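You operate a simulated robot arm through the tools that you are given. There is no shell and no other tool. Be economical: measure what you need, move in short steps, check, and stop when the job is done.

The job below is to be done with a simulated two-armed robot. You get a single attempt, and the scene is never put back.

## Task
Fetch the blue brush and set it on the squaring board. Then put the brown paper scraps from the top of the grey fitting table on the pale blue air filter there. Then fetch the brown bundle of bags from the top of the grey fitting table and set it on the top of the roller table. The order counts.

It is judged by the outcome, as a careful person would: the job done as asked, and still so three seconds after it is handed in. It fails if anything else is knocked over, pushed out of place, dropped, spilled or broken.

## Robot
Two 7-joint arms with fingered hands on one trunk, on a base that drives. Base frame: it is fixed to the floor where the robot stands at the start and does not move with it; the origin is under the middle of the robot, x ahead of it, y to its left, z up; the surface under the hand at the start is at about z = 1000. Units: mm, degrees, N and s.
The left shoulder is at the start at [70, 169, 1293], the right one opposite. With the tool pointing down near the work surface each hand reaches from about 280 to 680 mm from the robot's upright axis, wherever it stands, measured 20 degrees to its own side. Places, roughly: brown bundle of bags [-7500, 2750, 750]; brown paper scraps [-7500, 2500, 750]; pale blue air filter [-7500, 2500, 750]; squaring board (25x15 cm) [-1720, -400, 780]; top of the roller table [-10800, 1400, 800]. Payload 3.4 kg a hand.
The tool frame of a hand sits at the grasp point between the pads (the TCP): z along the fingers, y along the line on which they close. The tips reach 23 mm beyond it. The gripper opens to 116 mm. The gripper's body begins 65 mm behind the TCP. The gripper is a hand of 4 fingers: y runs from the thumb to the fingers, the wrist lies at [0, 0, -211] in the tool frame, and closing takes about 1.5 s.
Orientation is that of the tool frame in the base frame, as [roll, pitch, yaw] about the fixed x, y, z axes, in that order (R = Rz(yaw) Ry(pitch) Rx(roll)). With the fingers straight down and closing along the base's y, the tool's x points along the base's -x, its y along +y and its z along -z.

## Interface
- The arms move only by the tool jog_arm. It takes "left_increments", "right_increments" or both (then of equal length, played together; a hand with none holds still); each is a list of rows, each a list of 7 numbers: the shift along the base's x, y, z in mm, then the turn, a rotation vector about the base's x, y, z in degrees, then the finger opening in mm, from 0 to 116. In form: [[dx, dy, dz, wx, wy, wz, fingers], ...]. A call has 1 to 12 rows; each row shifts and turns the commanded pose from where the row before left it. Rows are played at 5 a second. More than 50 mm and 8.6 degrees between two rows, or a gripper value outside its range, and nothing of the call is played. Where a pose cannot be reached the arm comes as near as it can. A force on the tool above 40 N (or 10 N above the force at the start of the call, whichever is more), or a blocked arm, ends the call early, and 0.2 s more pass. The fingers move at their own pace (about 153 mm/s each) and stop on an object; they squeeze with about 24 N. The grip force told is the motor's: it shows also when the fingers shut on nothing. Time passes only in rows, and 0.2 s behind the last, so rows that do not move let the fingers close. The reply holds the time, the measured pose of the TCP, the force on the tool along the base axes, the opening and the grip force, in the units named above and with some noise, with the torque about the TCP (base axes, N m) and any sound that the robot's microphone picked up, and new pictures: "pictures" is both (left out), scene, wrist or none (wrist: the cameras of the hands that moved).
- Cameras (640 x 400 px; columns grow to the right, rows downward): "scene" is now at [138, 13.4, 1519.6]; the picture's right is [0.16, -0.99, 0.00], its down [-0.58, -0.09, -0.81] and it looks along [0.80, 0.13, -0.59] (base axes); focal length 280 px, centre (320, 200). "left" rides on the left gripper at [-68, 1, -90] in its tool frame; the picture's right is [-0.01, -1.00, 0.00], its down [0.80, -0.01, -0.61] and it looks along [0.61, -0.01, 0.80] (tool axes); focal length 251 px, centre (320, 200). "right" rides on the right gripper at [68, 1, -90] in its tool frame; the picture's right is [-0.01, 1.00, 0.00], its down [-0.79, -0.01, -0.61] and it looks along [-0.61, -0.01, 0.80] (tool axes); focal length 251 px, centre (320, 200). There is no depth. A picture from a camera that has moved, and an enlarged one, comes with that camera's place and axes in the base frame and with its lens.
- slide_trunk(by): slides the trunk up (or, below 0, down) by that many mm; the arms and the scene camera ride with it, the base frame stays. It gives what a move gives, with no picture.
- roll_base(legs): drives the robot by 1 to 6 legs, each [ahead, left, turn to the left] in mm, mm and degrees, along the robot's own axes; the way and the turn of a leg run together, so that a leg with both is an arc; at most 1500 mm and 180 degrees a leg. The arms and the cameras ride along, it lands a little off, and it stops where it bumps. It gives what a move gives, and a new picture of the scene camera.
- grasp_type(shape, hand): the hand has 4 fingers and takes this shape, open, in about a second: jaw (thumb against the fingers, like two jaws); tri (thumb and two fingers); tip (a fingertip pinch); poke (one finger out to press); point (the index stretched); flat (the hand flat); cup (the hand cupped); fist (a fist). The gripper value then closes the fingers along that shape, each until it touches; the sizes above hold for jaw. It gives what a move gives, with no picture.
- aim_head(pan, tilt): turns the head with the scene camera to pan (to the left, within 86 degrees either way) and tilt (down, from -29 to 69), counted from straight ahead of the robot. It gives what a move gives, and a new picture of the scene camera.
- inspect(camera, box): a new picture of the part [left, top, right, bottom] of that camera's present view, enlarged. It takes no simulated time.
- close_job(): hands the job in; it is judged then, once.

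Work in short steps. Places have to be worked out from the pictures, the camera data and where the tool is seen: move nearer, look again, correct. Check each grasp and each placing, and mend what went wrong. You have 165 turns and 260 pictures in all, those below and enlarged ones among them. Open the grippers and draw the arms clear of the work before you hand the job in, unless the task says otherwise; then end with one line.

The tools are called after "Request:" by a JSON object that holds its "op" and its "data". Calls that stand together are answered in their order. jog_arm: Moves the arms, as the interface text tells. Its arguments: {"type":"object","properties":{"left_increments":{"type":"array"},"right_increments":{"type":"array"},"pictures":{"type":"string","enum":["both","scene","wrist","none"]}},"required":[]} The other tools are called the same way: slide_trunk (by) slides the trunk up or down; grasp_type (shape, hand) gives the hand a shape; roll_base (legs) drives the base; aim_head (pan, tilt) turns the head that bears the scene camera; inspect (camera, box) takes an enlarged picture of a part of a camera's view; close_job () hands the job in.

At the start:

```text
time_s: 0.0
left_tool_pos: [435.7, 326.5, 1282.4]
left_orientation: [180.0, -0.1, -179.9]
left_ft_force: [0.4, 0.1, 0.6]
left_ft_torque: [0.02, -0.01, 0.0]
left_finger_gap: 115.8
left_grasp_force: 0.1
left_shape: jaw
right_tool_pos: [547.2, -62.7, 1281.7]
right_orientation: [180.0, 0.0, 180.0]
right_ft_force: [-0.7, 0.2, -0.3]
right_ft_torque: [0.01, 0.01, 0.02]
right_finger_gap: 116.1
right_grasp_force: 0.0
right_shape: jaw
trunk travel left (down, up): [-800.0, 140.0]
robot x, y, heading: [1.9, -0.1, 0.1]
head pan, tilt: [9.2, 36.2]
```

scene: 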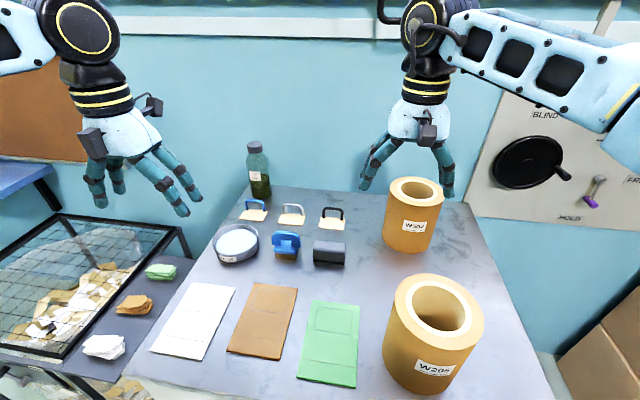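
right: 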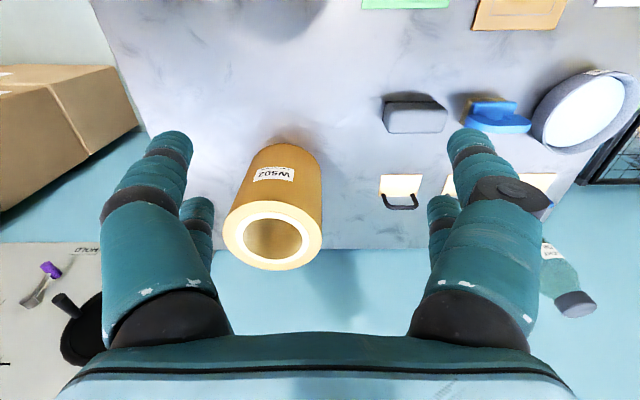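
left: 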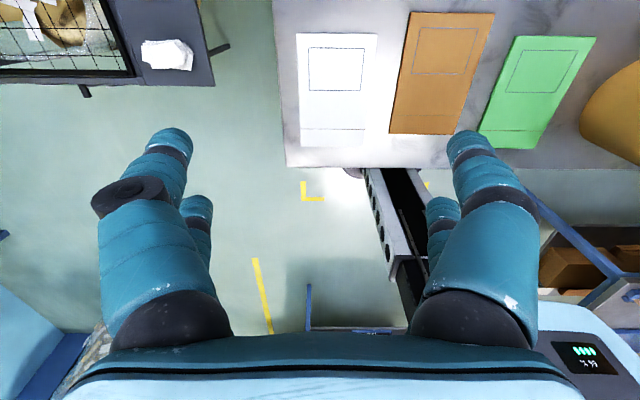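

The table ahead shows a blue-handled thing at about (286,243) that may be the brush. I enlarge it.

Request:
{"op": "inspect", "data": {"camera": "scene", "box": [200, 180, 380, 290]}}

Request:
{"op": "inspect", "data": {"camera": "right", "box": [360, 60, 640, 235]}}

```text
3.56 times, centred on (290, 235) of scene
camera zoom: at [138.0, 13.4, 1519.6], right [0.16, -0.99, 0.0], down [-0.58, -0.09, -0.81], along [0.8, 0.13, -0.59], focal length 995 px, centre (427, 76)
```

zoom: 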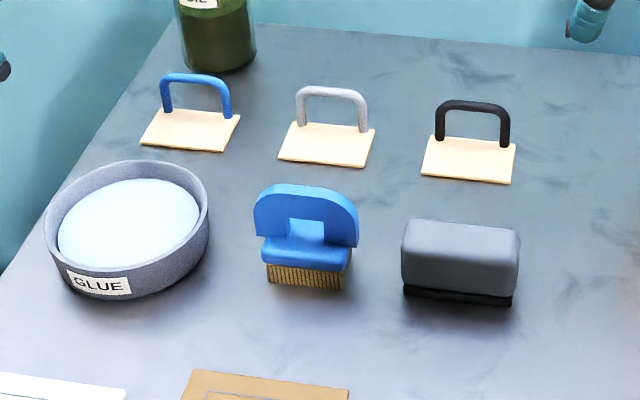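

```text
2.29 times, centred on (500, 148) of right
camera zoom: at [479.5, -62.3, 1371.8], right [0.01, 1.0, 0.0], down [0.79, -0.01, 0.61], along [0.61, -0.01, -0.8], focal length 575 px, centre (-91, 320)
```

zoom: 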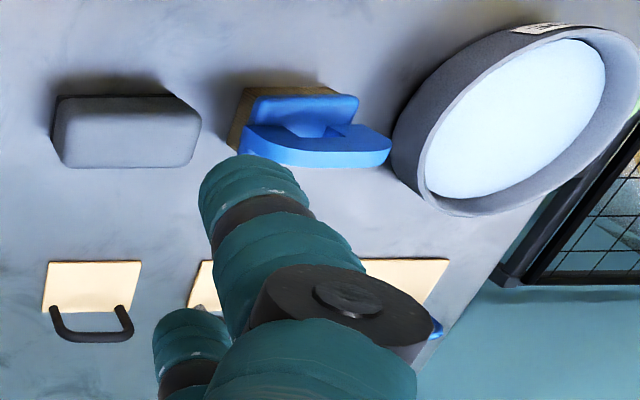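

The blue brush (block with D-handle, long side along y) stands at about (605, 172), top near z 1068. I bring the left hand over it turned 90° so it closes along x, and draw the right hand back a bit.

Request:
{"op": "jog_arm", "data": {"left_increments": [[15, -14, -8, 0, 0, -8.2, 116], [15, -14, -8, 0, 0, -8.2, 116], [15, -14, -8, 0, 0, -8.2, 116], [15, -14, -8, 0, 0, -8.2, 116], [15, -14, -8, 0, 0, -8.2, 116], [15, -14, -8, 0, 0, -8.2, 116], [15, -14, -8, 0, 0, -8.2, 116], [15, -14, -8, 0, 0, -8.2, 116], [15, -14, -8, 0, 0, -8.2, 116], [15, -14, -8, 0, 0, -8.2, 116], [15, -14, -8, 0, 0, -8, 116]], "right_increments": [[-12, -10, 0, 0, 0, 0, 116], [-12, -10, 0, 0, 0, 0, 116], [-12, -10, 0, 0, 0, 0, 116], [-12, -10, 0, 0, 0, 0, 116], [-12, -10, 0, 0, 0, 0, 116], [-12, -10, 0, 0, 0, 0, 116], [-12, -10, 0, 0, 0, 0, 116], [-12, -10, 0, 0, 0, 0, 116], [-12, -10, 0, 0, 0, 0, 116], [-12, -10, 0, 0, 0, 0, 116], [0, 0, 0, 0, 0, 0, 116]]}}

```text
time_s: 2.4
left_tool_pos: [555.3, 200.2, 1187.4]
left_orientation: [179.9, 0.3, 89.9]
left_ft_force: [0.3, 0.9, -0.5]
left_ft_torque: [-0.01, 0.02, 0.04]
left_finger_gap: 115.7
left_grasp_force: 0.0
left_shape: jaw
left hand out of reach, approached as far as the arm can: row 9, 10, 11
right_tool_pos: [427.9, -163.7, 1282.3]
right_orientation: [180.0, 0.0, 180.0]
right_ft_force: [0.6, 0.0, -0.2]
right_ft_torque: [0.01, 0.01, 0.03]
right_finger_gap: 115.9
right_grasp_force: 0.1
right_shape: jaw
trunk travel left (down, up): [-800.0, 140.0]
robot x, y, heading: [-1.0, 2.3, 0.4]
head pan, tilt: [9.2, 36.2]
camera scene: at [138.9, 13.6, 1519.5], right [0.16, -0.99, 0.0], down [-0.58, -0.09, -0.81], along [0.8, 0.13, -0.59], focal length 280 px, centre (320, 200)
camera right: at [359.4, -163.5, 1371.8], right [0.01, 1.0, 0.0], down [0.8, -0.01, 0.61], along [0.61, -0.01, -0.8], focal length 251 px, centre (320, 200)
camera left: at [555.6, 131.3, 1277.5], right [-1.0, -0.01, 0.0], down [-0.01, 0.8, 0.6], along [0.0, 0.6, -0.8], focal length 251 px, centre (320, 200)
```

scene: 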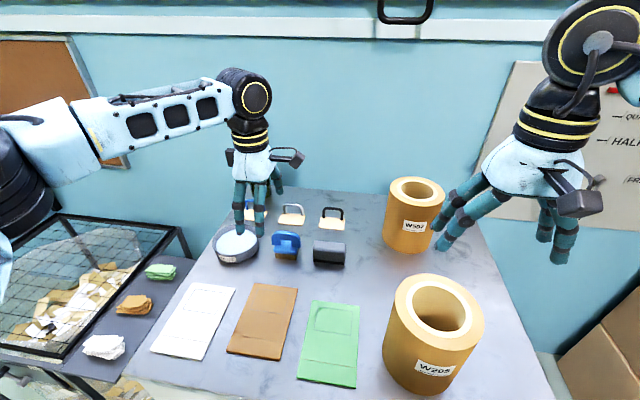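
right: 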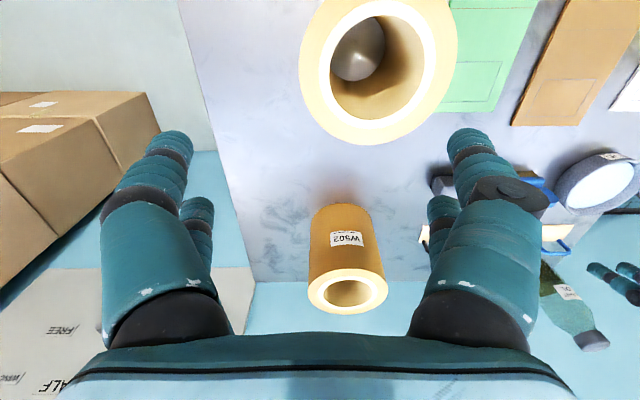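
left: 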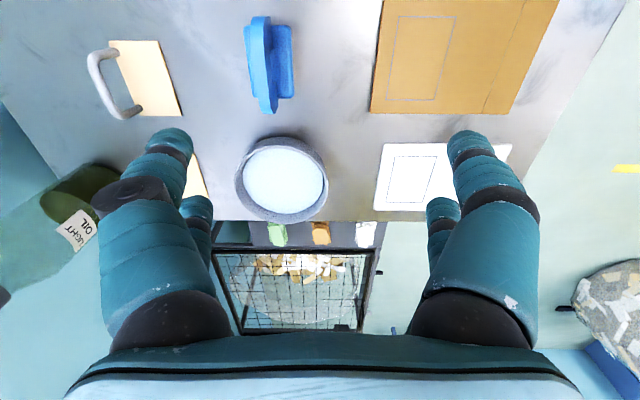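

The brush top is at about (600, 166). The hand stopped short at (555, 200); lower down the wrist should reach further, so I try again while descending to 1120.

Request:
{"op": "jog_arm", "data": {"left_increments": [[0, 0, -20, 0, 0, 0, 116], [0, 0, -20, 0, 0, 0, 116], [0, 0, -20, 0, 0, 0, 116], [0, 0, 0, 0, 0, 0, 116]], "pictures": "none"}}

```text
time_s: 3.4
left_tool_pos: [552.6, 201.2, 1127.6]
left_orientation: [179.9, 0.1, 90.1]
left_ft_force: [-0.3, 0.2, -0.8]
left_ft_torque: [-0.01, 0.0, -0.01]
left_finger_gap: 115.9
left_grasp_force: 0.0
left_shape: jaw
left hand out of reach, approached as far as the arm can: row 3
right_tool_pos: [426.4, -164.4, 1281.7]
right_orientation: [-180.0, 0.0, 179.9]
right_ft_force: [0.0, -0.1, 0.5]
right_ft_torque: [-0.01, 0.01, -0.01]
right_finger_gap: 115.8
right_grasp_force: 0.0
right_shape: jaw
trunk travel left (down, up): [-800.0, 140.0]
robot x, y, heading: [-1.3, -1.5, 0.1]
head pan, tilt: [9.2, 36.2]
```

I test a plain shift towards the brush from here.

Request:
{"op": "jog_arm", "data": {"left_increments": [[12, -9, 0, 0, 0, 0, 116], [12, -9, 0, 0, 0, 0, 116], [12, -9, 0, 0, 0, 0, 116], [12, -8, 0, 0, 0, 0, 116]], "pictures": "none"}}

```text
time_s: 4.4
left_tool_pos: [552.0, 201.6, 1128.8]
left_orientation: [-180.0, 0.1, 90.0]
left_ft_force: [0.2, 0.5, -0.9]
left_ft_torque: [0.0, 0.01, 0.01]
left_finger_gap: 115.9
left_grasp_force: 0.1
left_shape: jaw
left hand out of reach, approached as far as the arm can: row 1, 2, 3, 4
right_tool_pos: [426.5, -165.1, 1282.3]
right_orientation: [-180.0, -0.1, 179.9]
right_ft_force: [-0.1, 0.2, -0.2]
right_ft_torque: [-0.02, 0.01, 0.0]
right_finger_gap: 115.9
right_grasp_force: 0.0
right_shape: jaw
trunk travel left (down, up): [-800.0, 140.0]
robot x, y, heading: [-0.5, -1.8, -0.2]
head pan, tilt: [9.2, 36.2]
```

It is joint-limited, so I should move the base about 50 mm ahead and 35 right. First I look down at the gap between base and table.

Request:
{"op": "aim_head", "data": {"pan": 0, "tilt": 69}}

```text
time_s: 5.4
left_tool_pos: [553.2, 200.7, 1130.2]
left_orientation: [179.9, 0.2, 90.0]
left_ft_force: [-0.5, 0.0, 0.1]
left_ft_torque: [0.03, -0.02, 0.03]
left_finger_gap: 115.8
left_grasp_force: 0.0
left_shape: jaw
right_tool_pos: [425.6, -164.6, 1281.9]
right_orientation: [-180.0, 0.0, -180.0]
right_ft_force: [-0.9, 0.4, -0.4]
right_ft_torque: [-0.03, 0.04, 0.01]
right_finger_gap: 116.0
right_grasp_force: 0.1
right_shape: jaw
trunk travel left (down, up): [-800.0, 140.0]
robot x, y, heading: [-2.3, 0.4, -0.2]
head pan, tilt: [0.0, 68.8]
camera scene: at [107.8, -0.6, 1477.9], right [0.0, -1.0, 0.0], down [-0.93, 0.0, -0.36], along [0.36, 0.0, -0.93], focal length 280 px, centre (320, 200)
```

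scene: 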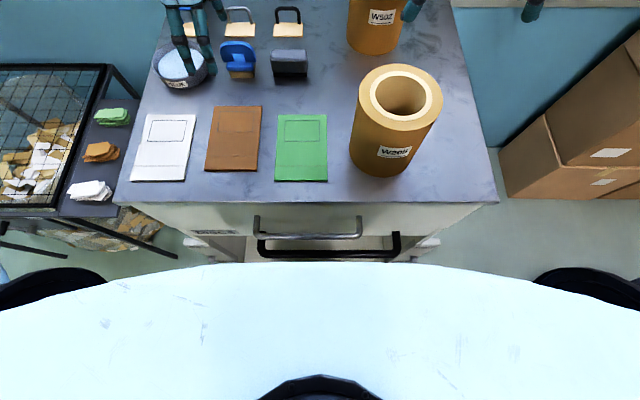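

The drawer handles stick out near the base, so I'd rather not drive in. I try the other hand turn (thumb away) instead: turn back first, raised.

Request:
{"op": "jog_arm", "data": {"left_increments": [[0, 0, 10, 0, 0, 8.5, 116], [0, 0, 10, 0, 0, 8.5, 116], [0, 0, 10, 0, 0, 8.5, 116], [0, 0, 10, 0, 0, 8.5, 116], [0, 0, 10, 0, 0, 8.5, 116], [0, 0, 0, 0, 0, 8.5, 116], [0, 0, 0, 0, 0, 8.5, 116], [0, 0, 0, 0, 0, 8.5, 116], [0, 0, 0, 0, 0, 8.5, 116], [0, 0, 0, 0, 0, 8.5, 116], [0, 0, 0, 0, 0, 8.5, 116], [0, 0, 0, 0, 0, 8.5, 116]], "pictures": "none"}}

Request:
{"op": "jog_arm", "data": {"left_increments": [[5, -3, 0, 0, 0, 7.1, 116], [5, -3, 0, 0, 0, 7.1, 116], [5, -3, 0, 0, 0, 7.1, 116], [5, -3, 0, 0, 0, 7.1, 116], [5, -3, 0, 0, 0, 7.1, 116], [5, -3, 0, 0, 0, 7.1, 116], [5, -3, 0, 0, 0, 7.1, 116], [5, -3, 0, 0, 0, 7.1, 116], [5, -3, 0, 0, 0, 7.1, 116], [3, -3, 0, 0, 0, 7.1, 116], [0, -3, 0, 0, 0, 7, 116], [0, 0, 0, 0, 0, 0, 116]], "pictures": "wrist"}}

```text
time_s: 8.0
left_tool_pos: [550.9, 201.9, 1180.0]
left_orientation: [-180.0, 0.1, -167.9]
left_ft_force: [1.2, -0.1, 0.6]
left_ft_torque: [-0.04, 0.0, -0.03]
left_finger_gap: 115.9
left_grasp_force: 0.1
left_shape: jaw
right_tool_pos: [426.2, -163.5, 1282.1]
right_orientation: [179.9, 0.0, -180.0]
right_ft_force: [-0.3, 0.1, 0.3]
right_ft_torque: [0.01, -0.01, 0.01]
right_finger_gap: 116.1
right_grasp_force: 0.0
right_shape: jaw
trunk travel left (down, up): [-800.0, 140.0]
robot x, y, heading: [-1.3, 3.1, 0.2]
head pan, tilt: [0.0, 68.8]
```

```text
time_s: 10.6
left_tool_pos: [579.6, 448.3, 1179.8]
left_orientation: [-180.0, 0.1, -89.8]
left_ft_force: [-0.5, -0.3, -0.6]
left_ft_torque: [-0.01, 0.02, -0.01]
left_finger_gap: 115.7
left_grasp_force: 0.1
left_shape: jaw
left hand out of reach, approached as far as the arm can: row 1, 2, 3, 4, 5, 6, 7, 8, 9, 10, 11
right_tool_pos: [426.3, -164.2, 1282.7]
right_orientation: [-180.0, 0.0, 180.0]
right_ft_force: [0.6, 0.5, 0.5]
right_ft_torque: [0.0, 0.0, 0.04]
right_finger_gap: 115.9
right_grasp_force: 0.0
right_shape: jaw
trunk travel left (down, up): [-800.0, 140.0]
robot x, y, heading: [-0.3, -1.6, 0.1]
head pan, tilt: [0.0, 68.8]
camera left: at [578.9, 517.7, 1269.5], right [1.0, 0.01, 0.0], down [0.01, -0.8, 0.61], along [0.01, -0.61, -0.8], focal length 251 px, centre (320, 200)
```

left: 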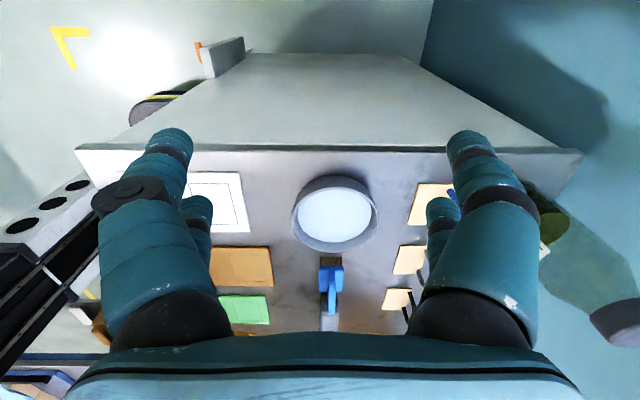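

With the thumb away only outward poses are reachable. Before choosing a base move I look at the gap between robot and table in this wrist view.

Request:
{"op": "inspect", "data": {"camera": "left", "box": [0, 0, 320, 400]}}

Request:
{"op": "inspect", "data": {"camera": "scene", "box": [100, 180, 520, 320]}}

```text
1.00 times, centred on (160, 200) of left (not enlarged: the box is as wide or as high as the picture)
camera zoom: at [578.9, 517.7, 1269.5], right [1.0, 0.01, 0.0], down [0.01, -0.8, 0.61], along [0.01, -0.61, -0.8], focal length 251 px, centre (480, 200)
```

zoom: 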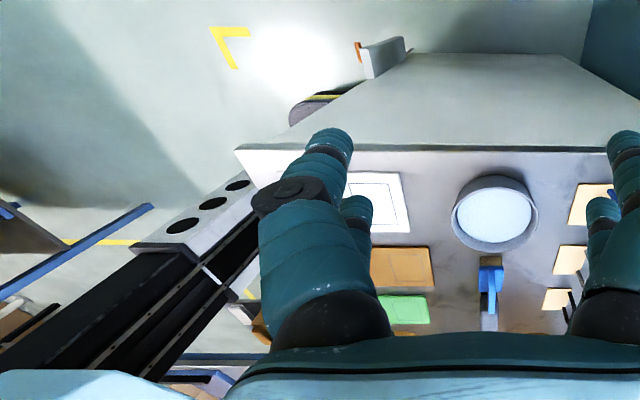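

```text
1.52 times, centred on (310, 250) of scene
camera zoom: at [107.3, -0.8, 1477.9], right [0.0, -1.0, 0.0], down [-0.93, 0.0, -0.36], along [0.36, 0.0, -0.93], focal length 426 px, centre (335, 124)
```

zoom: 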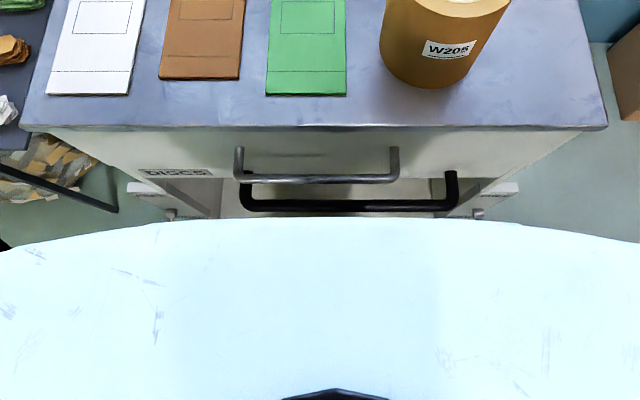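

The column and base sit well back, and the left side looks free along the table front. Reaching across the body suits the thumb-near turn, so I turn the hand back and then strafe left about 150 mm.

Request:
{"op": "jog_arm", "data": {"left_increments": [[0, -20, 0, 0, 0, -8.5, 116], [0, -20, 0, 0, 0, -8.5, 116], [0, -20, 0, 0, 0, -8.5, 116], [0, -20, 0, 0, 0, -8.5, 116], [-10, -20, 0, 0, 0, -8.5, 116], [-10, -20, 0, 0, 0, -8.5, 116], [-10, -20, 0, 0, 0, -8.5, 116], [-10, -20, 0, 0, 0, -8.5, 116], [0, -20, 0, 0, 0, -8.5, 116], [0, -20, 0, 0, 0, -8.5, 116], [0, -20, 0, 0, 0, -8.5, 116], [0, -20, 0, 0, 0, -8.5, 116]], "pictures": "none"}}

Request:
{"op": "jog_arm", "data": {"left_increments": [[0, 0, 0, 0, 0, -8, 116], [0, 0, 0, 0, 0, -8, 116], [0, 0, 0, 0, 0, -8, 116], [0, 0, 0, 0, 0, -8, 116], [0, 0, 0, 0, 0, -8, 116], [0, 0, 0, 0, 0, -8, 116], [0, 0, 0, 0, 0, -8, 116], [0, 0, 0, 0, 0, -8, 116], [0, 0, 0, 0, 0, -7, 116], [0, 0, 0, 0, 0, -7, 116]], "pictures": "none"}}

Request:
{"op": "roll_base", "data": {"legs": [[0, 150, 0]]}}

```text
time_s: 13.2
left_tool_pos: [540.8, 209.0, 1179.0]
left_orientation: [-180.0, 0.0, 168.0]
left_ft_force: [0.0, -0.1, -0.1]
left_ft_torque: [-0.03, 0.02, -0.01]
left_finger_gap: 116.1
left_grasp_force: 0.1
left_shape: jaw
right_tool_pos: [427.9, -164.1, 1282.1]
right_orientation: [180.0, 0.1, 179.9]
right_ft_force: [0.4, -0.8, 0.5]
right_ft_torque: [-0.02, 0.01, 0.0]
right_finger_gap: 115.9
right_grasp_force: 0.0
right_shape: jaw
trunk travel left (down, up): [-800.0, 140.0]
robot x, y, heading: [-3.6, 4.3, 0.1]
head pan, tilt: [0.0, 68.8]
```

```text
time_s: 15.4
left_tool_pos: [540.1, 209.0, 1178.9]
left_orientation: [180.0, 0.0, 89.9]
left_ft_force: [-0.3, -0.3, -0.2]
left_ft_torque: [0.03, 0.02, -0.03]
left_finger_gap: 115.8
left_grasp_force: 0.1
left_shape: jaw
right_tool_pos: [426.3, -164.1, 1281.7]
right_orientation: [-179.9, -0.1, 180.0]
right_ft_force: [0.5, -0.4, -0.3]
right_ft_torque: [-0.02, 0.0, 0.03]
right_finger_gap: 115.7
right_grasp_force: 0.2
right_shape: jaw
trunk travel left (down, up): [-800.0, 140.0]
robot x, y, heading: [-1.4, 0.7, -0.3]
head pan, tilt: [0.0, 68.8]
```

```text
time_s: 16.8
left_tool_pos: [540.2, 354.6, 1180.6]
left_orientation: [179.9, -0.2, 90.0]
left_ft_force: [0.8, 0.4, -0.3]
left_ft_torque: [0.05, 0.01, 0.01]
left_finger_gap: 116.0
left_grasp_force: 0.1
left_shape: jaw
right_tool_pos: [426.9, -18.6, 1280.7]
right_orientation: [179.9, 0.1, 179.9]
right_ft_force: [-0.8, 0.2, -0.5]
right_ft_torque: [0.04, -0.01, -0.01]
right_finger_gap: 115.8
right_grasp_force: 0.1
right_shape: jaw
trunk travel left (down, up): [-800.0, 140.0]
robot x, y, heading: [1.0, 147.4, 0.0]
head pan, tilt: [0.0, 68.8]
camera scene: at [107.8, 145.5, 1477.8], right [0.0, -1.0, 0.0], down [-0.93, 0.0, -0.36], along [0.36, 0.0, -0.93], focal length 280 px, centre (320, 200)
```

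scene: 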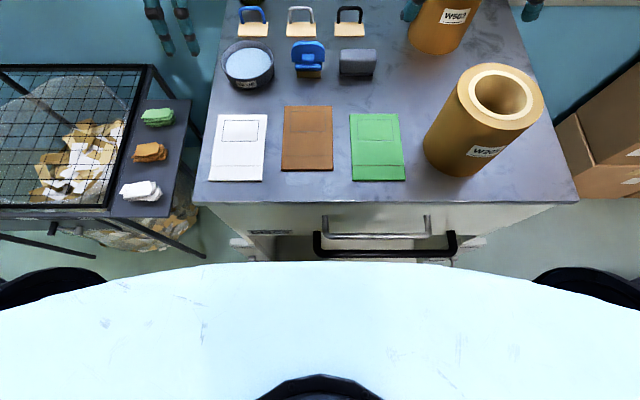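

Strafe done. Now I bring the left hand over (600, 166) at z 1150.

Request:
{"op": "jog_arm", "data": {"left_increments": [[0, -24, 0, 0, 0, 0, 116], [0, -24, 0, 0, 0, 0, 116], [0, -24, 0, 0, 0, 0, 116], [0, -24, 0, 0, 0, 0, 116], [10, -24, -4, 0, 0, 0, 116], [10, -23, -4, 0, 0, 0, 116], [10, -23, -4, 0, 0, 0, 116], [10, -22, -4, 0, 0, 0, 116], [10, 0, -4, 0, 0, 0, 116], [10, 0, -4, 0, 0, 0, 116], [0, 0, 0, 0, 0, 0, 116]], "pictures": "both"}}

```text
time_s: 19.1
left_tool_pos: [500.2, 283.3, 1157.1]
left_orientation: [-180.0, 0.1, 89.9]
left_ft_force: [0.6, -0.1, 0.9]
left_ft_torque: [0.01, -0.05, 0.02]
left_finger_gap: 116.0
left_grasp_force: 0.0
left_shape: jaw
left hand out of reach, approached as far as the arm can: row 2, 3, 4, 5, 6, 7, 8, 9, 10
right_tool_pos: [427.0, -15.9, 1281.6]
right_orientation: [-180.0, 0.0, 179.9]
right_ft_force: [0.3, 0.4, -0.1]
right_ft_torque: [0.05, 0.0, 0.02]
right_finger_gap: 116.0
right_grasp_force: 0.0
right_shape: jaw
trunk travel left (down, up): [-800.0, 140.0]
robot x, y, heading: [3.9, 149.8, -0.2]
head pan, tilt: [0.0, 68.8]
camera scene: at [107.7, 148.6, 1477.8], right [0.0, -1.0, 0.0], down [-0.93, 0.0, -0.36], along [0.36, 0.0, -0.93], focal length 280 px, centre (320, 200)
camera left: at [499.8, 215.1, 1246.1], right [-1.0, -0.01, 0.0], down [-0.01, 0.8, 0.61], along [0.0, 0.61, -0.8], focal length 251 px, centre (320, 200)
```

scene: 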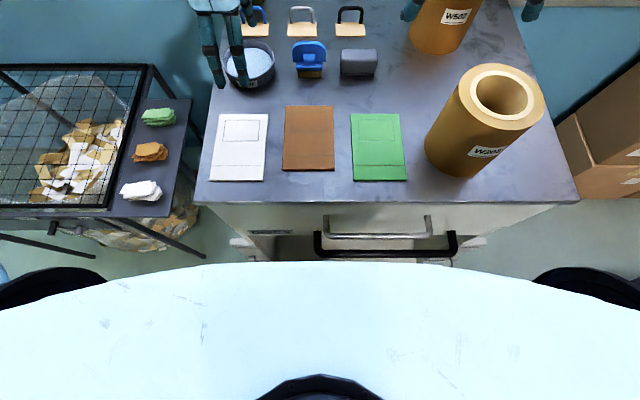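
left: 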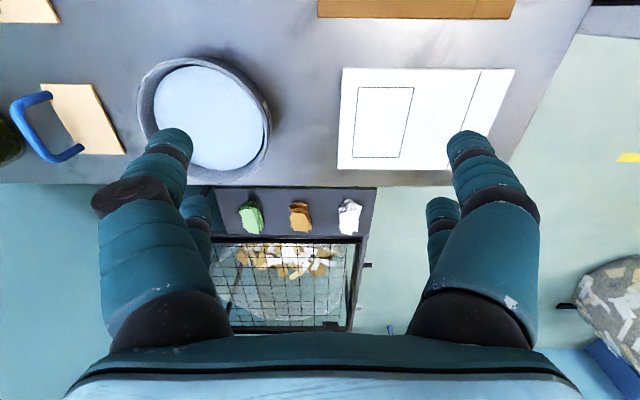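

That was the wrong way: the limit loosens outward. I strafe right about 260 mm so the brush is at a relative y of about 280.

Request:
{"op": "roll_base", "data": {"legs": [[0, -262, 0]]}}

Request:
{"op": "jog_arm", "data": {"left_increments": [[0, 24, 0, 0, 0, 0, 116], [0, 24, 0, 0, 0, 0, 116], [0, 24, 0, 0, 0, 0, 116], [10, 24, 0, 0, 0, 0, 116], [10, 24, 0, 0, 0, 0, 116], [10, 20, 0, 0, 0, 0, 116], [10, 5, 0, 0, 0, 0, 116], [15, 0, 0, 0, 0, 0, 116], [15, 0, 0, 0, 0, 0, 116], [15, 0, 0, 0, 0, 0, 116], [15, 0, 0, 0, 0, 0, 116], [0, 0, 0, 0, 0, 0, 116]], "pictures": "both"}}

```text
time_s: 21.0
left_tool_pos: [498.4, 25.7, 1156.1]
left_orientation: [180.0, 0.2, 89.7]
left_ft_force: [0.0, -1.3, -0.4]
left_ft_torque: [-0.01, 0.03, 0.01]
left_finger_gap: 115.8
left_grasp_force: 0.0
left_shape: jaw
right_tool_pos: [425.3, -272.1, 1282.2]
right_orientation: [-179.9, -0.1, 179.7]
right_ft_force: [0.2, 0.4, 0.1]
right_ft_torque: [-0.01, 0.03, -0.01]
right_finger_gap: 116.0
right_grasp_force: 0.0
right_shape: jaw
trunk travel left (down, up): [-800.0, 140.0]
robot x, y, heading: [-1.4, -109.0, -0.2]
head pan, tilt: [0.0, 68.8]
camera scene: at [106.9, -107.6, 1477.8], right [-0.01, -1.0, 0.0], down [-0.93, 0.0, -0.36], along [0.36, 0.0, -0.93], focal length 280 px, centre (320, 200)
```

scene: 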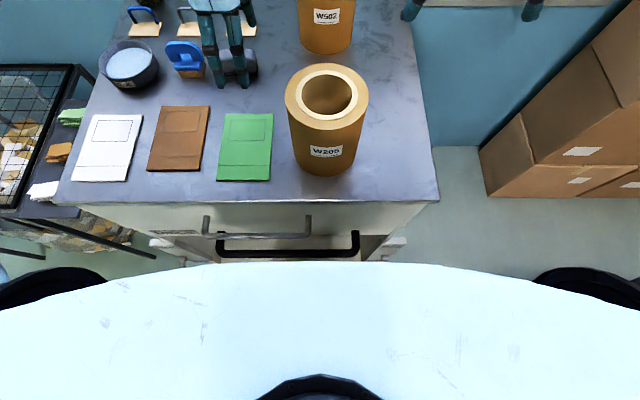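

```text
time_s: 23.6
left_tool_pos: [591.2, 170.8, 1158.3]
left_orientation: [179.9, 0.1, 89.8]
left_ft_force: [-0.1, -0.2, -0.3]
left_ft_torque: [-0.01, 0.0, 0.01]
left_finger_gap: 115.9
left_grasp_force: 0.1
left_shape: jaw
left hand out of reach, approached as far as the arm can: row 11
right_tool_pos: [423.8, -276.6, 1282.1]
right_orientation: [-180.0, 0.0, 179.8]
right_ft_force: [-0.5, 0.2, 1.0]
right_ft_torque: [0.0, 0.01, -0.02]
right_finger_gap: 116.1
right_grasp_force: 0.0
right_shape: jaw
trunk travel left (down, up): [-800.0, 140.0]
robot x, y, heading: [1.3, -110.4, -0.1]
head pan, tilt: [0.0, 68.8]
camera scene: at [106.1, -110.0, 1477.9], right [-0.01, -1.0, 0.0], down [-0.93, 0.01, -0.36], along [0.36, 0.0, -0.93], focal length 280 px, centre (320, 200)
camera left: at [591.9, 101.9, 1246.4], right [-1.0, 0.0, 0.0], down [0.0, 0.8, 0.61], along [0.0, 0.61, -0.8], focal length 251 px, centre (320, 200)
```

scene: 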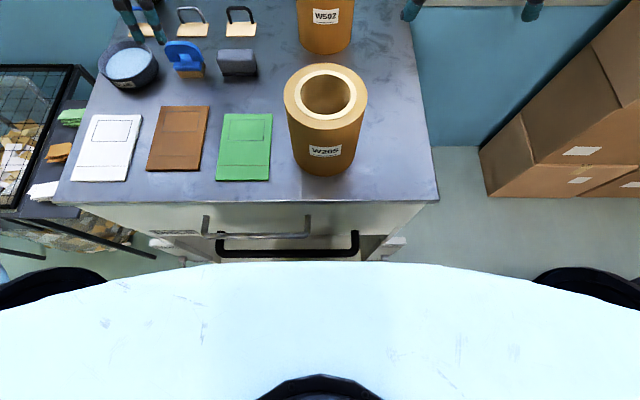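
left: 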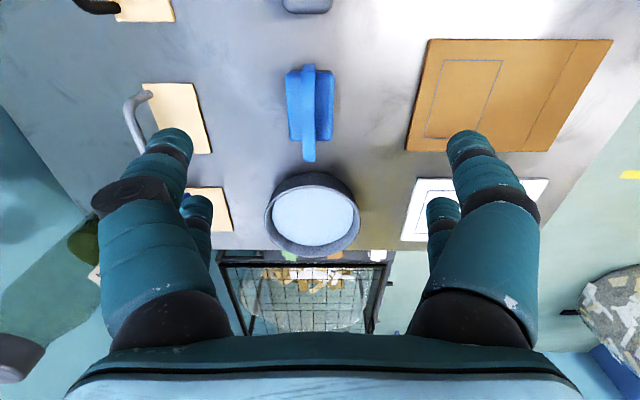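

Reachable now. The handle plate is at x≈600, y≈164, top ≈1068. I descend to z≈1050 with a little correction.

Request:
{"op": "jog_arm", "data": {"left_increments": [[0, -3, -12, 0, 0, 0, 116], [0, -3, -12, 0, 0, 0, 116], [2, 0, -12, 0, 0, 0, 116], [2, 0, -12, 0, 0, 0, 116], [2, 0, -12, 0, 0, 0, 116], [2, 0, -12, 0, 0, 0, 116], [0, 0, -12, 0, 0, 0, 116], [0, 0, -12, 0, 0, 0, 116], [0, 0, 0, 0, 0, 0, 116]], "pictures": "both"}}

```text
time_s: 25.6
left_tool_pos: [576.4, 169.5, 1066.6]
left_orientation: [179.9, 0.3, 89.7]
left_ft_force: [0.2, -0.1, 0.5]
left_ft_torque: [-0.01, 0.0, 0.0]
left_finger_gap: 115.9
left_grasp_force: 0.0
left_shape: jaw
left hand out of reach, approached as far as the arm can: row 3, 4, 5, 6, 7, 8
right_tool_pos: [424.6, -274.7, 1282.4]
right_orientation: [-180.0, 0.0, 179.7]
right_ft_force: [0.3, 0.6, 0.6]
right_ft_torque: [-0.02, -0.02, -0.01]
right_finger_gap: 116.2
right_grasp_force: 0.1
right_shape: jaw
trunk travel left (down, up): [-800.0, 140.0]
robot x, y, heading: [-2.9, -108.6, -0.1]
head pan, tilt: [0.0, 68.8]
camera scene: at [106.9, -109.9, 1477.8], right [-0.01, -1.0, 0.0], down [-0.93, 0.01, -0.36], along [0.36, 0.0, -0.93], focal length 280 px, centre (320, 200)
camera left: at [576.2, 100.9, 1155.9], right [-1.0, 0.0, 0.0], down [0.0, 0.8, 0.6], along [0.0, 0.6, -0.8], focal length 251 px, centre (320, 200)
```

scene: 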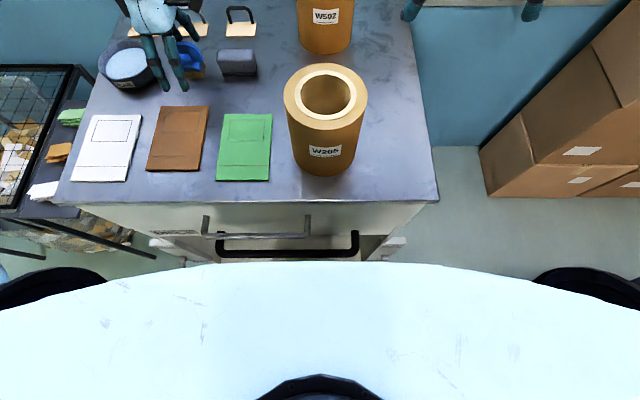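
left: 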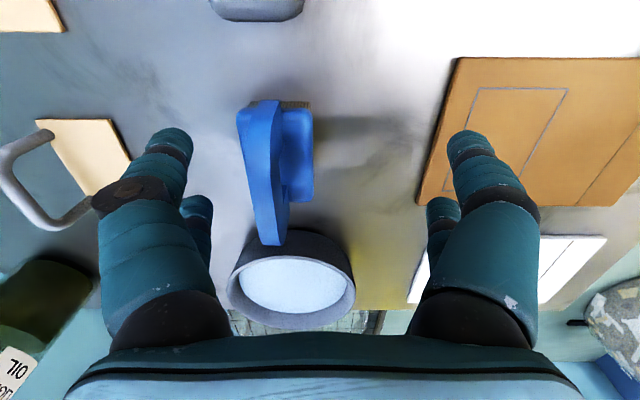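

Lowering the arm costs reach, but sliding the trunk down doesn't. I raise the arm back to about z 1180 with x≈601, then lower with the trunk.

Request:
{"op": "jog_arm", "data": {"left_increments": [[0, 0, 15, 0, 0, 0, 116], [0, 0, 15, 0, 0, 0, 116], [0, 0, 15, 0, 0, 0, 116], [0, 0, 15, 0, 0, 0, 116], [0, 0, 15, 0, 0, 0, 116], [0, 0, 15, 0, 0, 0, 116], [5, -1, 15, 0, 0, 0, 116], [5, -1, 10, 0, 0, 0, 116], [5, -1, 0, 0, 0, 0, 116], [5, -1, 0, 0, 0, 0, 116], [5, -1, 0, 0, 0, 0, 116], [0, 0, 0, 0, 0, 0, 116]], "pictures": "wrist"}}

```text
time_s: 28.2
left_tool_pos: [591.0, 166.2, 1181.5]
left_orientation: [179.8, 0.1, 89.7]
left_ft_force: [0.2, 0.7, 0.4]
left_ft_torque: [-0.02, -0.01, 0.0]
left_finger_gap: 115.9
left_grasp_force: 0.1
left_shape: jaw
left hand out of reach, approached as far as the arm can: row 10, 11
right_tool_pos: [425.6, -276.0, 1282.3]
right_orientation: [180.0, 0.0, 179.7]
right_ft_force: [0.6, -0.2, -0.1]
right_ft_torque: [0.03, -0.01, 0.0]
right_finger_gap: 115.8
right_grasp_force: 0.1
right_shape: jaw
trunk travel left (down, up): [-800.0, 140.0]
robot x, y, heading: [1.6, -108.1, -0.2]
head pan, tilt: [0.0, 68.8]
camera left: at [591.6, 98.2, 1271.0], right [-1.0, 0.0, 0.0], down [0.0, 0.8, 0.6], along [0.0, 0.6, -0.8], focal length 251 px, centre (320, 200)
```

left: 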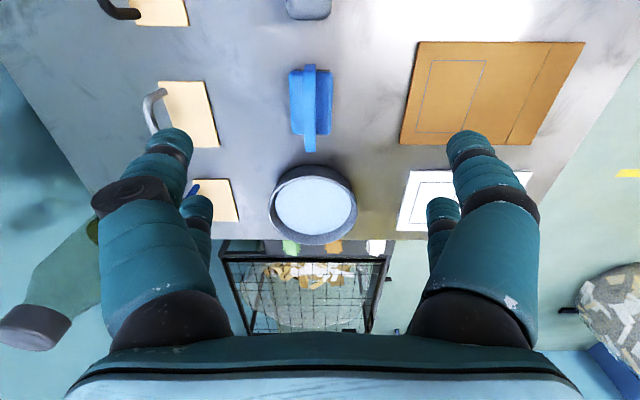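

The hand is 9 mm short of the plate in x, so I nudge the base ahead 9 mm. I also raise the right hand clear of the tubes before lowering the trunk.

Request:
{"op": "jog_arm", "data": {"right_increments": [[-10, -10, 20, 0, 0, 0, 116], [-10, -10, 20, 0, 0, 0, 116], [-10, -10, 20, 0, 0, 0, 116], [-10, -10, 20, 0, 0, 0, 116], [-10, -10, 20, 0, 0, 0, 116], [-10, -10, 20, 0, 0, 0, 116]], "pictures": "none"}}

Request:
{"op": "roll_base", "data": {"legs": [[9, 0, 0]]}}

Request:
{"op": "slide_trunk", "data": {"by": -80}}

Request:
{"op": "inspect", "data": {"camera": "left", "box": [160, 0, 480, 200]}}

```text
time_s: 29.6
left_tool_pos: [590.6, 166.0, 1181.8]
left_orientation: [179.8, 0.2, 89.7]
left_ft_force: [0.4, 0.1, -0.2]
left_ft_torque: [-0.01, -0.03, 0.0]
left_finger_gap: 116.0
left_grasp_force: 0.1
left_shape: jaw
right_tool_pos: [363.1, -335.5, 1403.9]
right_orientation: [180.0, 0.1, 179.8]
right_ft_force: [0.0, -0.8, -0.1]
right_ft_torque: [-0.02, -0.01, 0.0]
right_finger_gap: 115.9
right_grasp_force: 0.0
right_shape: jaw
trunk travel left (down, up): [-800.0, 140.0]
robot x, y, heading: [1.7, -111.7, -0.1]
head pan, tilt: [0.0, 68.8]
```

```text
time_s: 30.4
left_tool_pos: [598.1, 166.5, 1181.7]
left_orientation: [179.8, 0.2, 89.7]
left_ft_force: [0.8, 0.4, 0.2]
left_ft_torque: [-0.04, -0.02, -0.05]
left_finger_gap: 115.9
left_grasp_force: 0.0
left_shape: jaw
right_tool_pos: [370.6, -334.8, 1403.6]
right_orientation: [180.0, 0.1, 179.7]
right_ft_force: [-0.4, 0.2, -0.1]
right_ft_torque: [0.0, -0.03, 0.02]
right_finger_gap: 115.8
right_grasp_force: 0.1
right_shape: jaw
trunk travel left (down, up): [-800.0, 140.0]
robot x, y, heading: [7.0, -109.5, -0.1]
head pan, tilt: [0.0, 68.8]
camera scene: at [112.6, -109.9, 1478.1], right [-0.01, -1.0, 0.0], down [-0.93, 0.01, -0.36], along [0.36, 0.0, -0.93], focal length 280 px, centre (320, 200)
```

scene: 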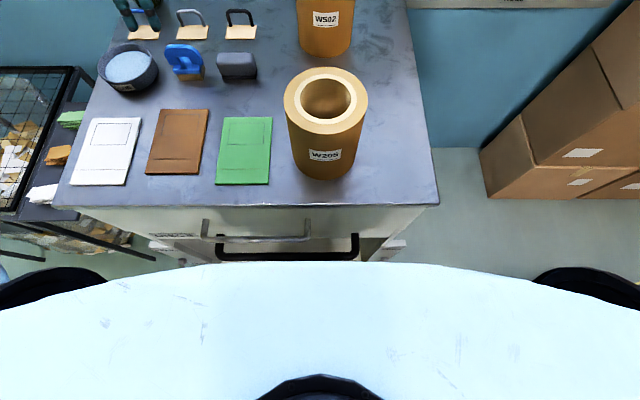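

```text
time_s: 31.5
left_tool_pos: [600.0, 167.4, 1103.0]
left_orientation: [179.7, 0.2, 89.7]
left_ft_force: [-0.3, -0.2, -0.7]
left_ft_torque: [-0.03, -0.01, -0.02]
left_finger_gap: 116.0
left_grasp_force: 0.1
left_shape: jaw
right_tool_pos: [372.0, -334.8, 1322.5]
right_orientation: [180.0, -0.1, 179.7]
right_ft_force: [-0.1, -0.8, 0.3]
right_ft_torque: [-0.02, 0.02, 0.01]
right_finger_gap: 116.0
right_grasp_force: 0.1
right_shape: jaw
trunk travel left (down, up): [-720.0, 220.0]
robot x, y, heading: [9.2, -107.1, -0.3]
head pan, tilt: [0.0, 68.8]
```

```text
2.00 times, centred on (320, 100) of left
camera zoom: at [600.1, 98.0, 1191.4], right [-1.0, 0.0, 0.0], down [-0.01, 0.8, 0.6], along [0.0, 0.6, -0.8], focal length 503 px, centre (320, 400)
```

zoom: 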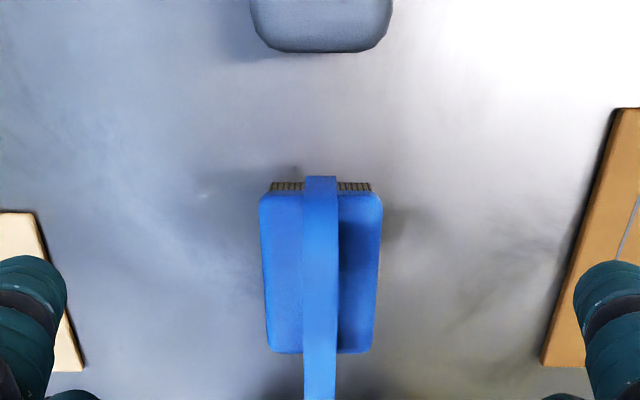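

The handle plate is centred between the fingers. I lower the trunk 46 mm more so the pads meet the upper bar, then close.

Request:
{"op": "slide_trunk", "data": {"by": -46}}

Request:
{"op": "jog_arm", "data": {"left_increments": [[0, 0, 0, 0, 0, 0, 60], [0, 0, 0, 0, 0, 0, 20], [0, 0, 0, 0, 0, 0, 0], [0, 0, 0, 0, 0, 0, 0], [0, 0, 0, 0, 0, 0, 0], [0, 0, 0, 0, 0, 0, 0], [0, 0, 0, 0, 0, 0, 0], [0, 0, 0, 0, 0, 0, 0]], "pictures": "both"}}

```text
time_s: 32.4
left_tool_pos: [600.5, 166.4, 1056.8]
left_orientation: [179.8, 0.1, 89.7]
left_ft_force: [0.1, 0.0, -0.1]
left_ft_torque: [0.0, 0.03, 0.01]
left_finger_gap: 115.8
left_grasp_force: 0.1
left_shape: jaw
right_tool_pos: [373.1, -335.6, 1276.7]
right_orientation: [180.0, -0.1, 179.7]
right_ft_force: [0.3, 0.1, -0.8]
right_ft_torque: [0.0, -0.01, -0.03]
right_finger_gap: 116.0
right_grasp_force: 0.0
right_shape: jaw
trunk travel left (down, up): [-674.0, 266.0]
robot x, y, heading: [9.4, -110.6, -0.2]
head pan, tilt: [0.0, 68.8]
```

```text
time_s: 34.2
left_tool_pos: [600.6, 167.2, 1055.7]
left_orientation: [179.9, 0.2, 89.8]
left_ft_force: [-0.4, 0.4, -0.9]
left_ft_torque: [0.0, 0.01, 0.04]
left_finger_gap: 20.2
left_grasp_force: 24.0
left_shape: jaw
right_tool_pos: [374.5, -336.5, 1276.0]
right_orientation: [179.9, 0.0, 179.7]
right_ft_force: [-0.8, -0.3, -0.2]
right_ft_torque: [0.03, -0.03, 0.01]
right_finger_gap: 115.8
right_grasp_force: 0.0
right_shape: jaw
trunk travel left (down, up): [-674.0, 266.0]
robot x, y, heading: [6.7, -108.6, -0.2]
head pan, tilt: [0.0, 68.8]
camera scene: at [115.8, -109.9, 1351.8], right [-0.01, -1.0, 0.0], down [-0.93, 0.01, -0.36], along [0.36, 0.0, -0.93], focal length 280 px, centre (320, 200)
camera left: at [600.5, 98.0, 1145.1], right [-1.0, 0.0, 0.0], down [0.0, 0.8, 0.6], along [0.0, 0.6, -0.8], focal length 251 px, centre (320, 200)
```

scene: 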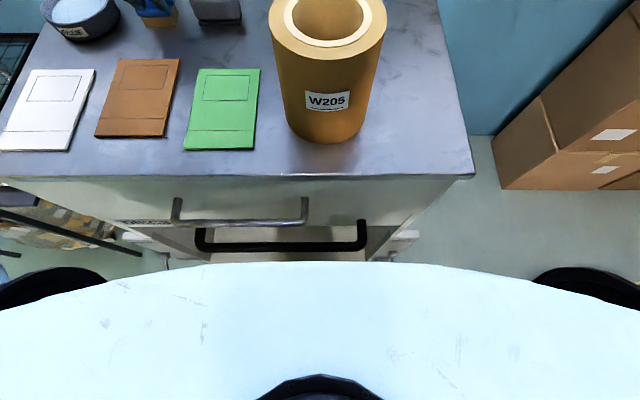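
left: 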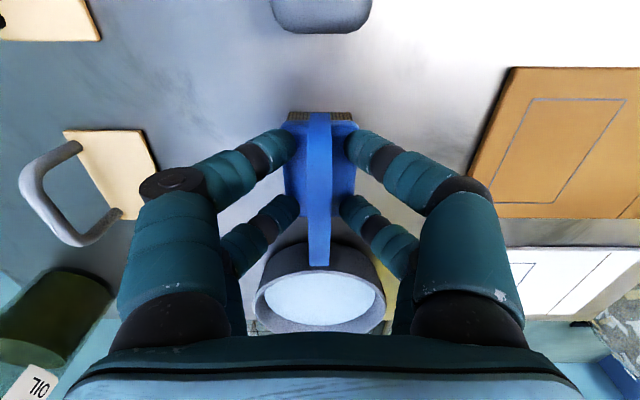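

Gripped at 20 mm. I lift with the trunk.

Request:
{"op": "slide_trunk", "data": {"by": 150}}

Request:
{"op": "roll_base", "data": {"legs": [[-350, 0, 0]]}}

Request:
{"op": "inspect", "data": {"camera": "left", "box": [0, 0, 640, 400]}}

```text
time_s: 36.0
left_tool_pos: [599.7, 166.0, 1206.8]
left_orientation: [179.9, 0.1, 89.7]
left_ft_force: [0.1, -0.1, -1.0]
left_ft_torque: [0.03, 0.03, -0.02]
left_finger_gap: 20.5
left_grasp_force: 23.2
left_shape: jaw
right_tool_pos: [373.5, -335.3, 1425.4]
right_orientation: [-180.0, 0.0, 179.6]
right_ft_force: [0.3, -0.1, -1.0]
right_ft_torque: [-0.01, -0.01, 0.0]
right_finger_gap: 115.9
right_grasp_force: 0.1
right_shape: jaw
trunk travel left (down, up): [-824.0, 116.0]
robot x, y, heading: [10.3, -108.2, -0.3]
head pan, tilt: [0.0, 68.8]
```

```text
time_s: 38.2
left_tool_pos: [262.1, 164.9, 1204.1]
left_orientation: [-180.0, 0.2, 89.2]
left_ft_force: [-0.2, 0.0, -0.3]
left_ft_torque: [0.0, 0.0, 0.0]
left_finger_gap: 20.2
left_grasp_force: 23.8
left_shape: jaw
right_tool_pos: [29.9, -334.6, 1425.0]
right_orientation: [-180.0, -0.1, 179.1]
right_ft_force: [0.6, 0.8, 0.6]
right_ft_torque: [0.03, -0.01, 0.0]
right_finger_gap: 116.0
right_grasp_force: 0.0
right_shape: jaw
trunk travel left (down, up): [-824.0, 116.0]
robot x, y, heading: [-337.4, -107.0, -0.6]
head pan, tilt: [0.0, 68.8]
camera scene: at [-224.5, -107.3, 1501.6], right [-0.02, -1.0, 0.0], down [-0.93, 0.01, -0.36], along [0.36, -0.01, -0.93], focal length 280 px, centre (320, 200)
```

scene: 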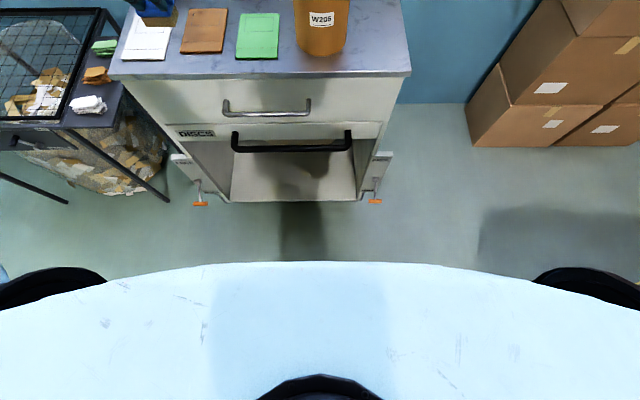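

```text
1.00 times, centred on (320, 200) of left (not enlarged: the box is as wide or as high as the picture)
camera zoom: at [261.7, 95.9, 1293.7], right [-1.0, 0.01, 0.0], down [0.0, 0.8, 0.6], along [0.0, 0.6, -0.8], focal length 251 px, centre (320, 200)
```

zoom: 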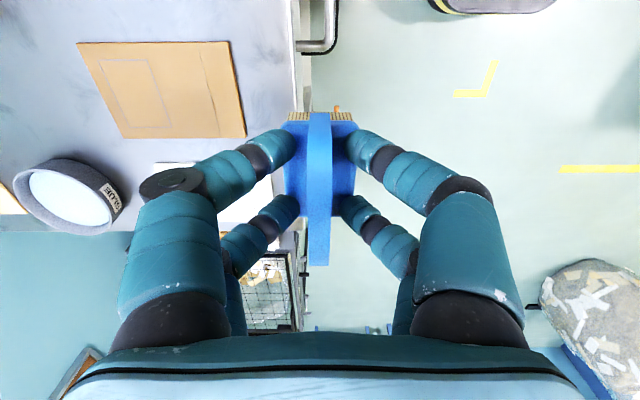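

Brush held. Now I look around to the right and left rear before turning.

Request:
{"op": "aim_head", "data": {"pan": -86, "tilt": 25}}

Request:
{"op": "aim_head", "data": {"pan": 86, "tilt": 25}}

```text
time_s: 39.8
left_tool_pos: [257.7, 164.8, 1204.7]
left_orientation: [179.9, 0.1, 89.2]
left_ft_force: [-0.2, 0.2, -0.8]
left_ft_torque: [-0.01, 0.01, 0.02]
left_finger_gap: 20.2
left_grasp_force: 23.4
left_shape: jaw
right_tool_pos: [28.2, -335.6, 1426.1]
right_orientation: [180.0, 0.1, 179.1]
right_ft_force: [0.3, -0.5, -0.4]
right_ft_torque: [-0.01, 0.01, 0.02]
right_finger_gap: 116.1
right_grasp_force: 0.1
right_shape: jaw
trunk travel left (down, up): [-824.0, 116.0]
robot x, y, heading: [-335.4, -103.1, -0.7]
head pan, tilt: [-85.9, 25.0]
camera scene: at [-278.2, -198.4, 1561.3], right [-1.0, -0.06, 0.0], down [-0.02, 0.42, -0.91], along [0.05, -0.9, -0.42], focal length 280 px, centre (320, 200)
```

scene: 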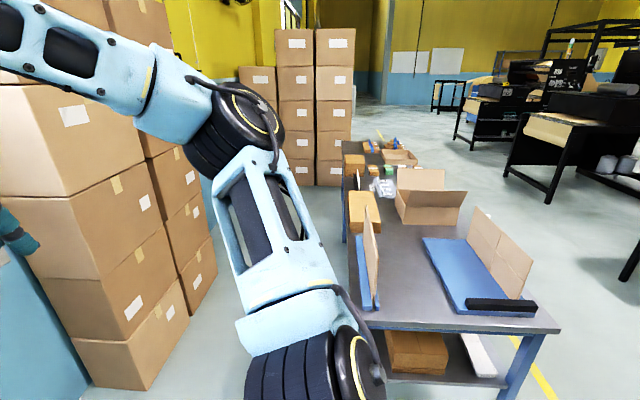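

```text
time_s: 42.4
left_tool_pos: [260.1, 163.8, 1206.2]
left_orientation: [180.0, 0.2, 89.2]
left_ft_force: [-0.1, 0.6, 0.1]
left_ft_torque: [-0.01, 0.06, 0.0]
left_finger_gap: 20.5
left_grasp_force: 23.9
left_shape: jaw
right_tool_pos: [27.9, -334.9, 1426.3]
right_orientation: [180.0, 0.0, 179.2]
right_ft_force: [-0.1, 0.6, -0.7]
right_ft_torque: [-0.01, 0.03, 0.02]
right_finger_gap: 115.8
right_grasp_force: 0.1
right_shape: jaw
trunk travel left (down, up): [-824.0, 116.0]
robot x, y, heading: [-336.2, -107.5, -0.9]
head pan, tilt: [85.9, 25.0]
camera scene: at [-275.2, -14.6, 1561.3], right [1.0, -0.09, 0.0], down [-0.04, -0.42, -0.91], along [0.08, 0.9, -0.42], focal length 280 px, centre (320, 200)
```

scene: 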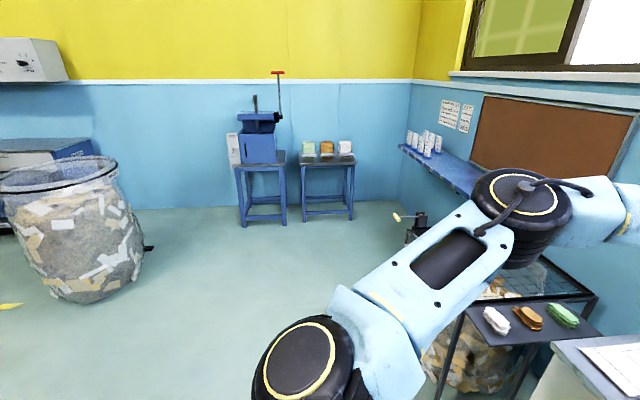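

Floor is open to the left and behind-left; the squaring board lies behind to the right. I back off 150 mm more and turn left 100° in place, then look left.

Request:
{"op": "roll_base", "data": {"legs": [[-150, 0, 0], [0, 0, 100]]}}

Request:
{"op": "aim_head", "data": {"pan": 75, "tilt": 25}}

```text
time_s: 48.0
left_tool_pos: [-861.2, 431.4, 1205.7]
left_orientation: [179.9, 0.1, -170.1]
left_ft_force: [1.0, -0.6, -1.5]
left_ft_torque: [-0.02, -0.01, 0.02]
left_finger_gap: 20.2
left_grasp_force: 24.0
left_shape: jaw
right_tool_pos: [-326.6, 297.9, 1425.9]
right_orientation: [-180.0, 0.0, -80.1]
right_ft_force: [0.1, -0.1, -0.5]
right_ft_torque: [-0.04, 0.02, 0.02]
right_finger_gap: 115.8
right_grasp_force: 0.1
right_shape: jaw
trunk travel left (down, up): [-824.0, 116.0]
robot x, y, heading: [-484.8, -101.1, 99.9]
head pan, tilt: [85.9, 25.0]
camera scene: at [-583.8, -63.0, 1561.3], right [-0.1, 0.99, 0.0], down [0.42, 0.04, -0.91], along [-0.9, -0.09, -0.42], focal length 280 px, centre (320, 200)
```

scene: 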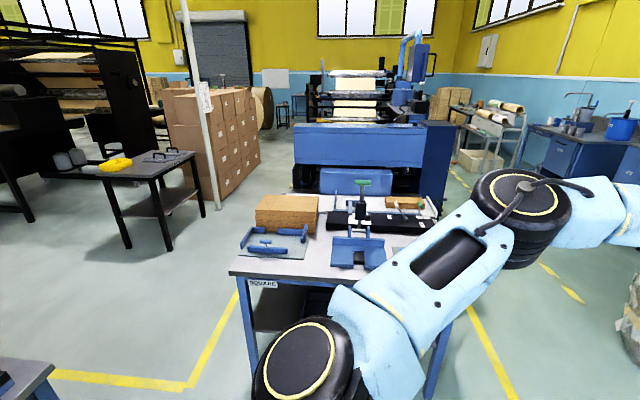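

```text
time_s: 48.7
left_tool_pos: [-860.7, 429.7, 1204.5]
left_orientation: [179.8, 0.2, -170.1]
left_ft_force: [-0.1, 0.8, -0.6]
left_ft_torque: [-0.01, -0.05, 0.01]
left_finger_gap: 20.0
left_grasp_force: 23.8
left_shape: jaw
right_tool_pos: [-326.8, 297.4, 1426.3]
right_orientation: [-180.0, 0.0, -80.1]
right_ft_force: [-0.4, 0.0, 0.1]
right_ft_torque: [0.0, -0.01, 0.03]
right_finger_gap: 116.1
right_grasp_force: 0.1
right_shape: jaw
trunk travel left (down, up): [-824.0, 116.0]
robot x, y, heading: [-488.8, -102.1, 100.0]
head pan, tilt: [75.0, 25.0]
camera scene: at [-584.3, -45.5, 1561.3], right [0.09, 1.0, 0.0], down [0.42, -0.04, -0.91], along [-0.9, 0.08, -0.42], focal length 280 px, centre (320, 200)
```

scene: 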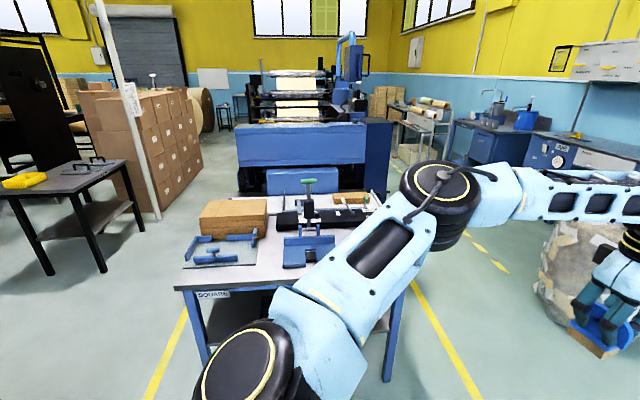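

A bench with a label "SQUAR…" stands ahead; a flat board with blue bars on it may be the squaring board. I enlarge.

Request:
{"op": "inspect", "data": {"camera": "scene", "box": [160, 180, 400, 330]}}

```text
2.67 times, centred on (280, 255) of scene
camera zoom: at [-584.3, -45.5, 1561.3], right [0.09, 1.0, 0.0], down [0.42, -0.04, -0.91], along [-0.9, 0.08, -0.42], focal length 746 px, centre (427, 53)
```

zoom: 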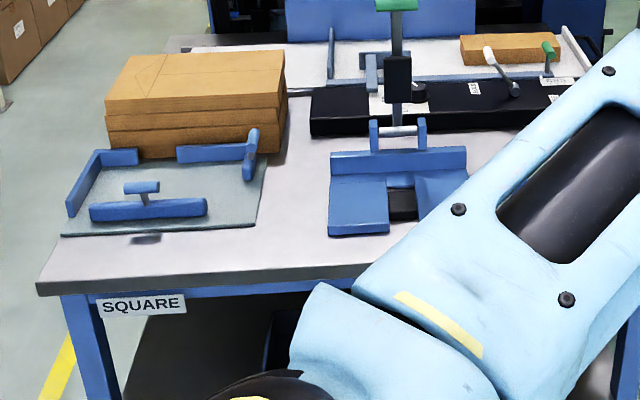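

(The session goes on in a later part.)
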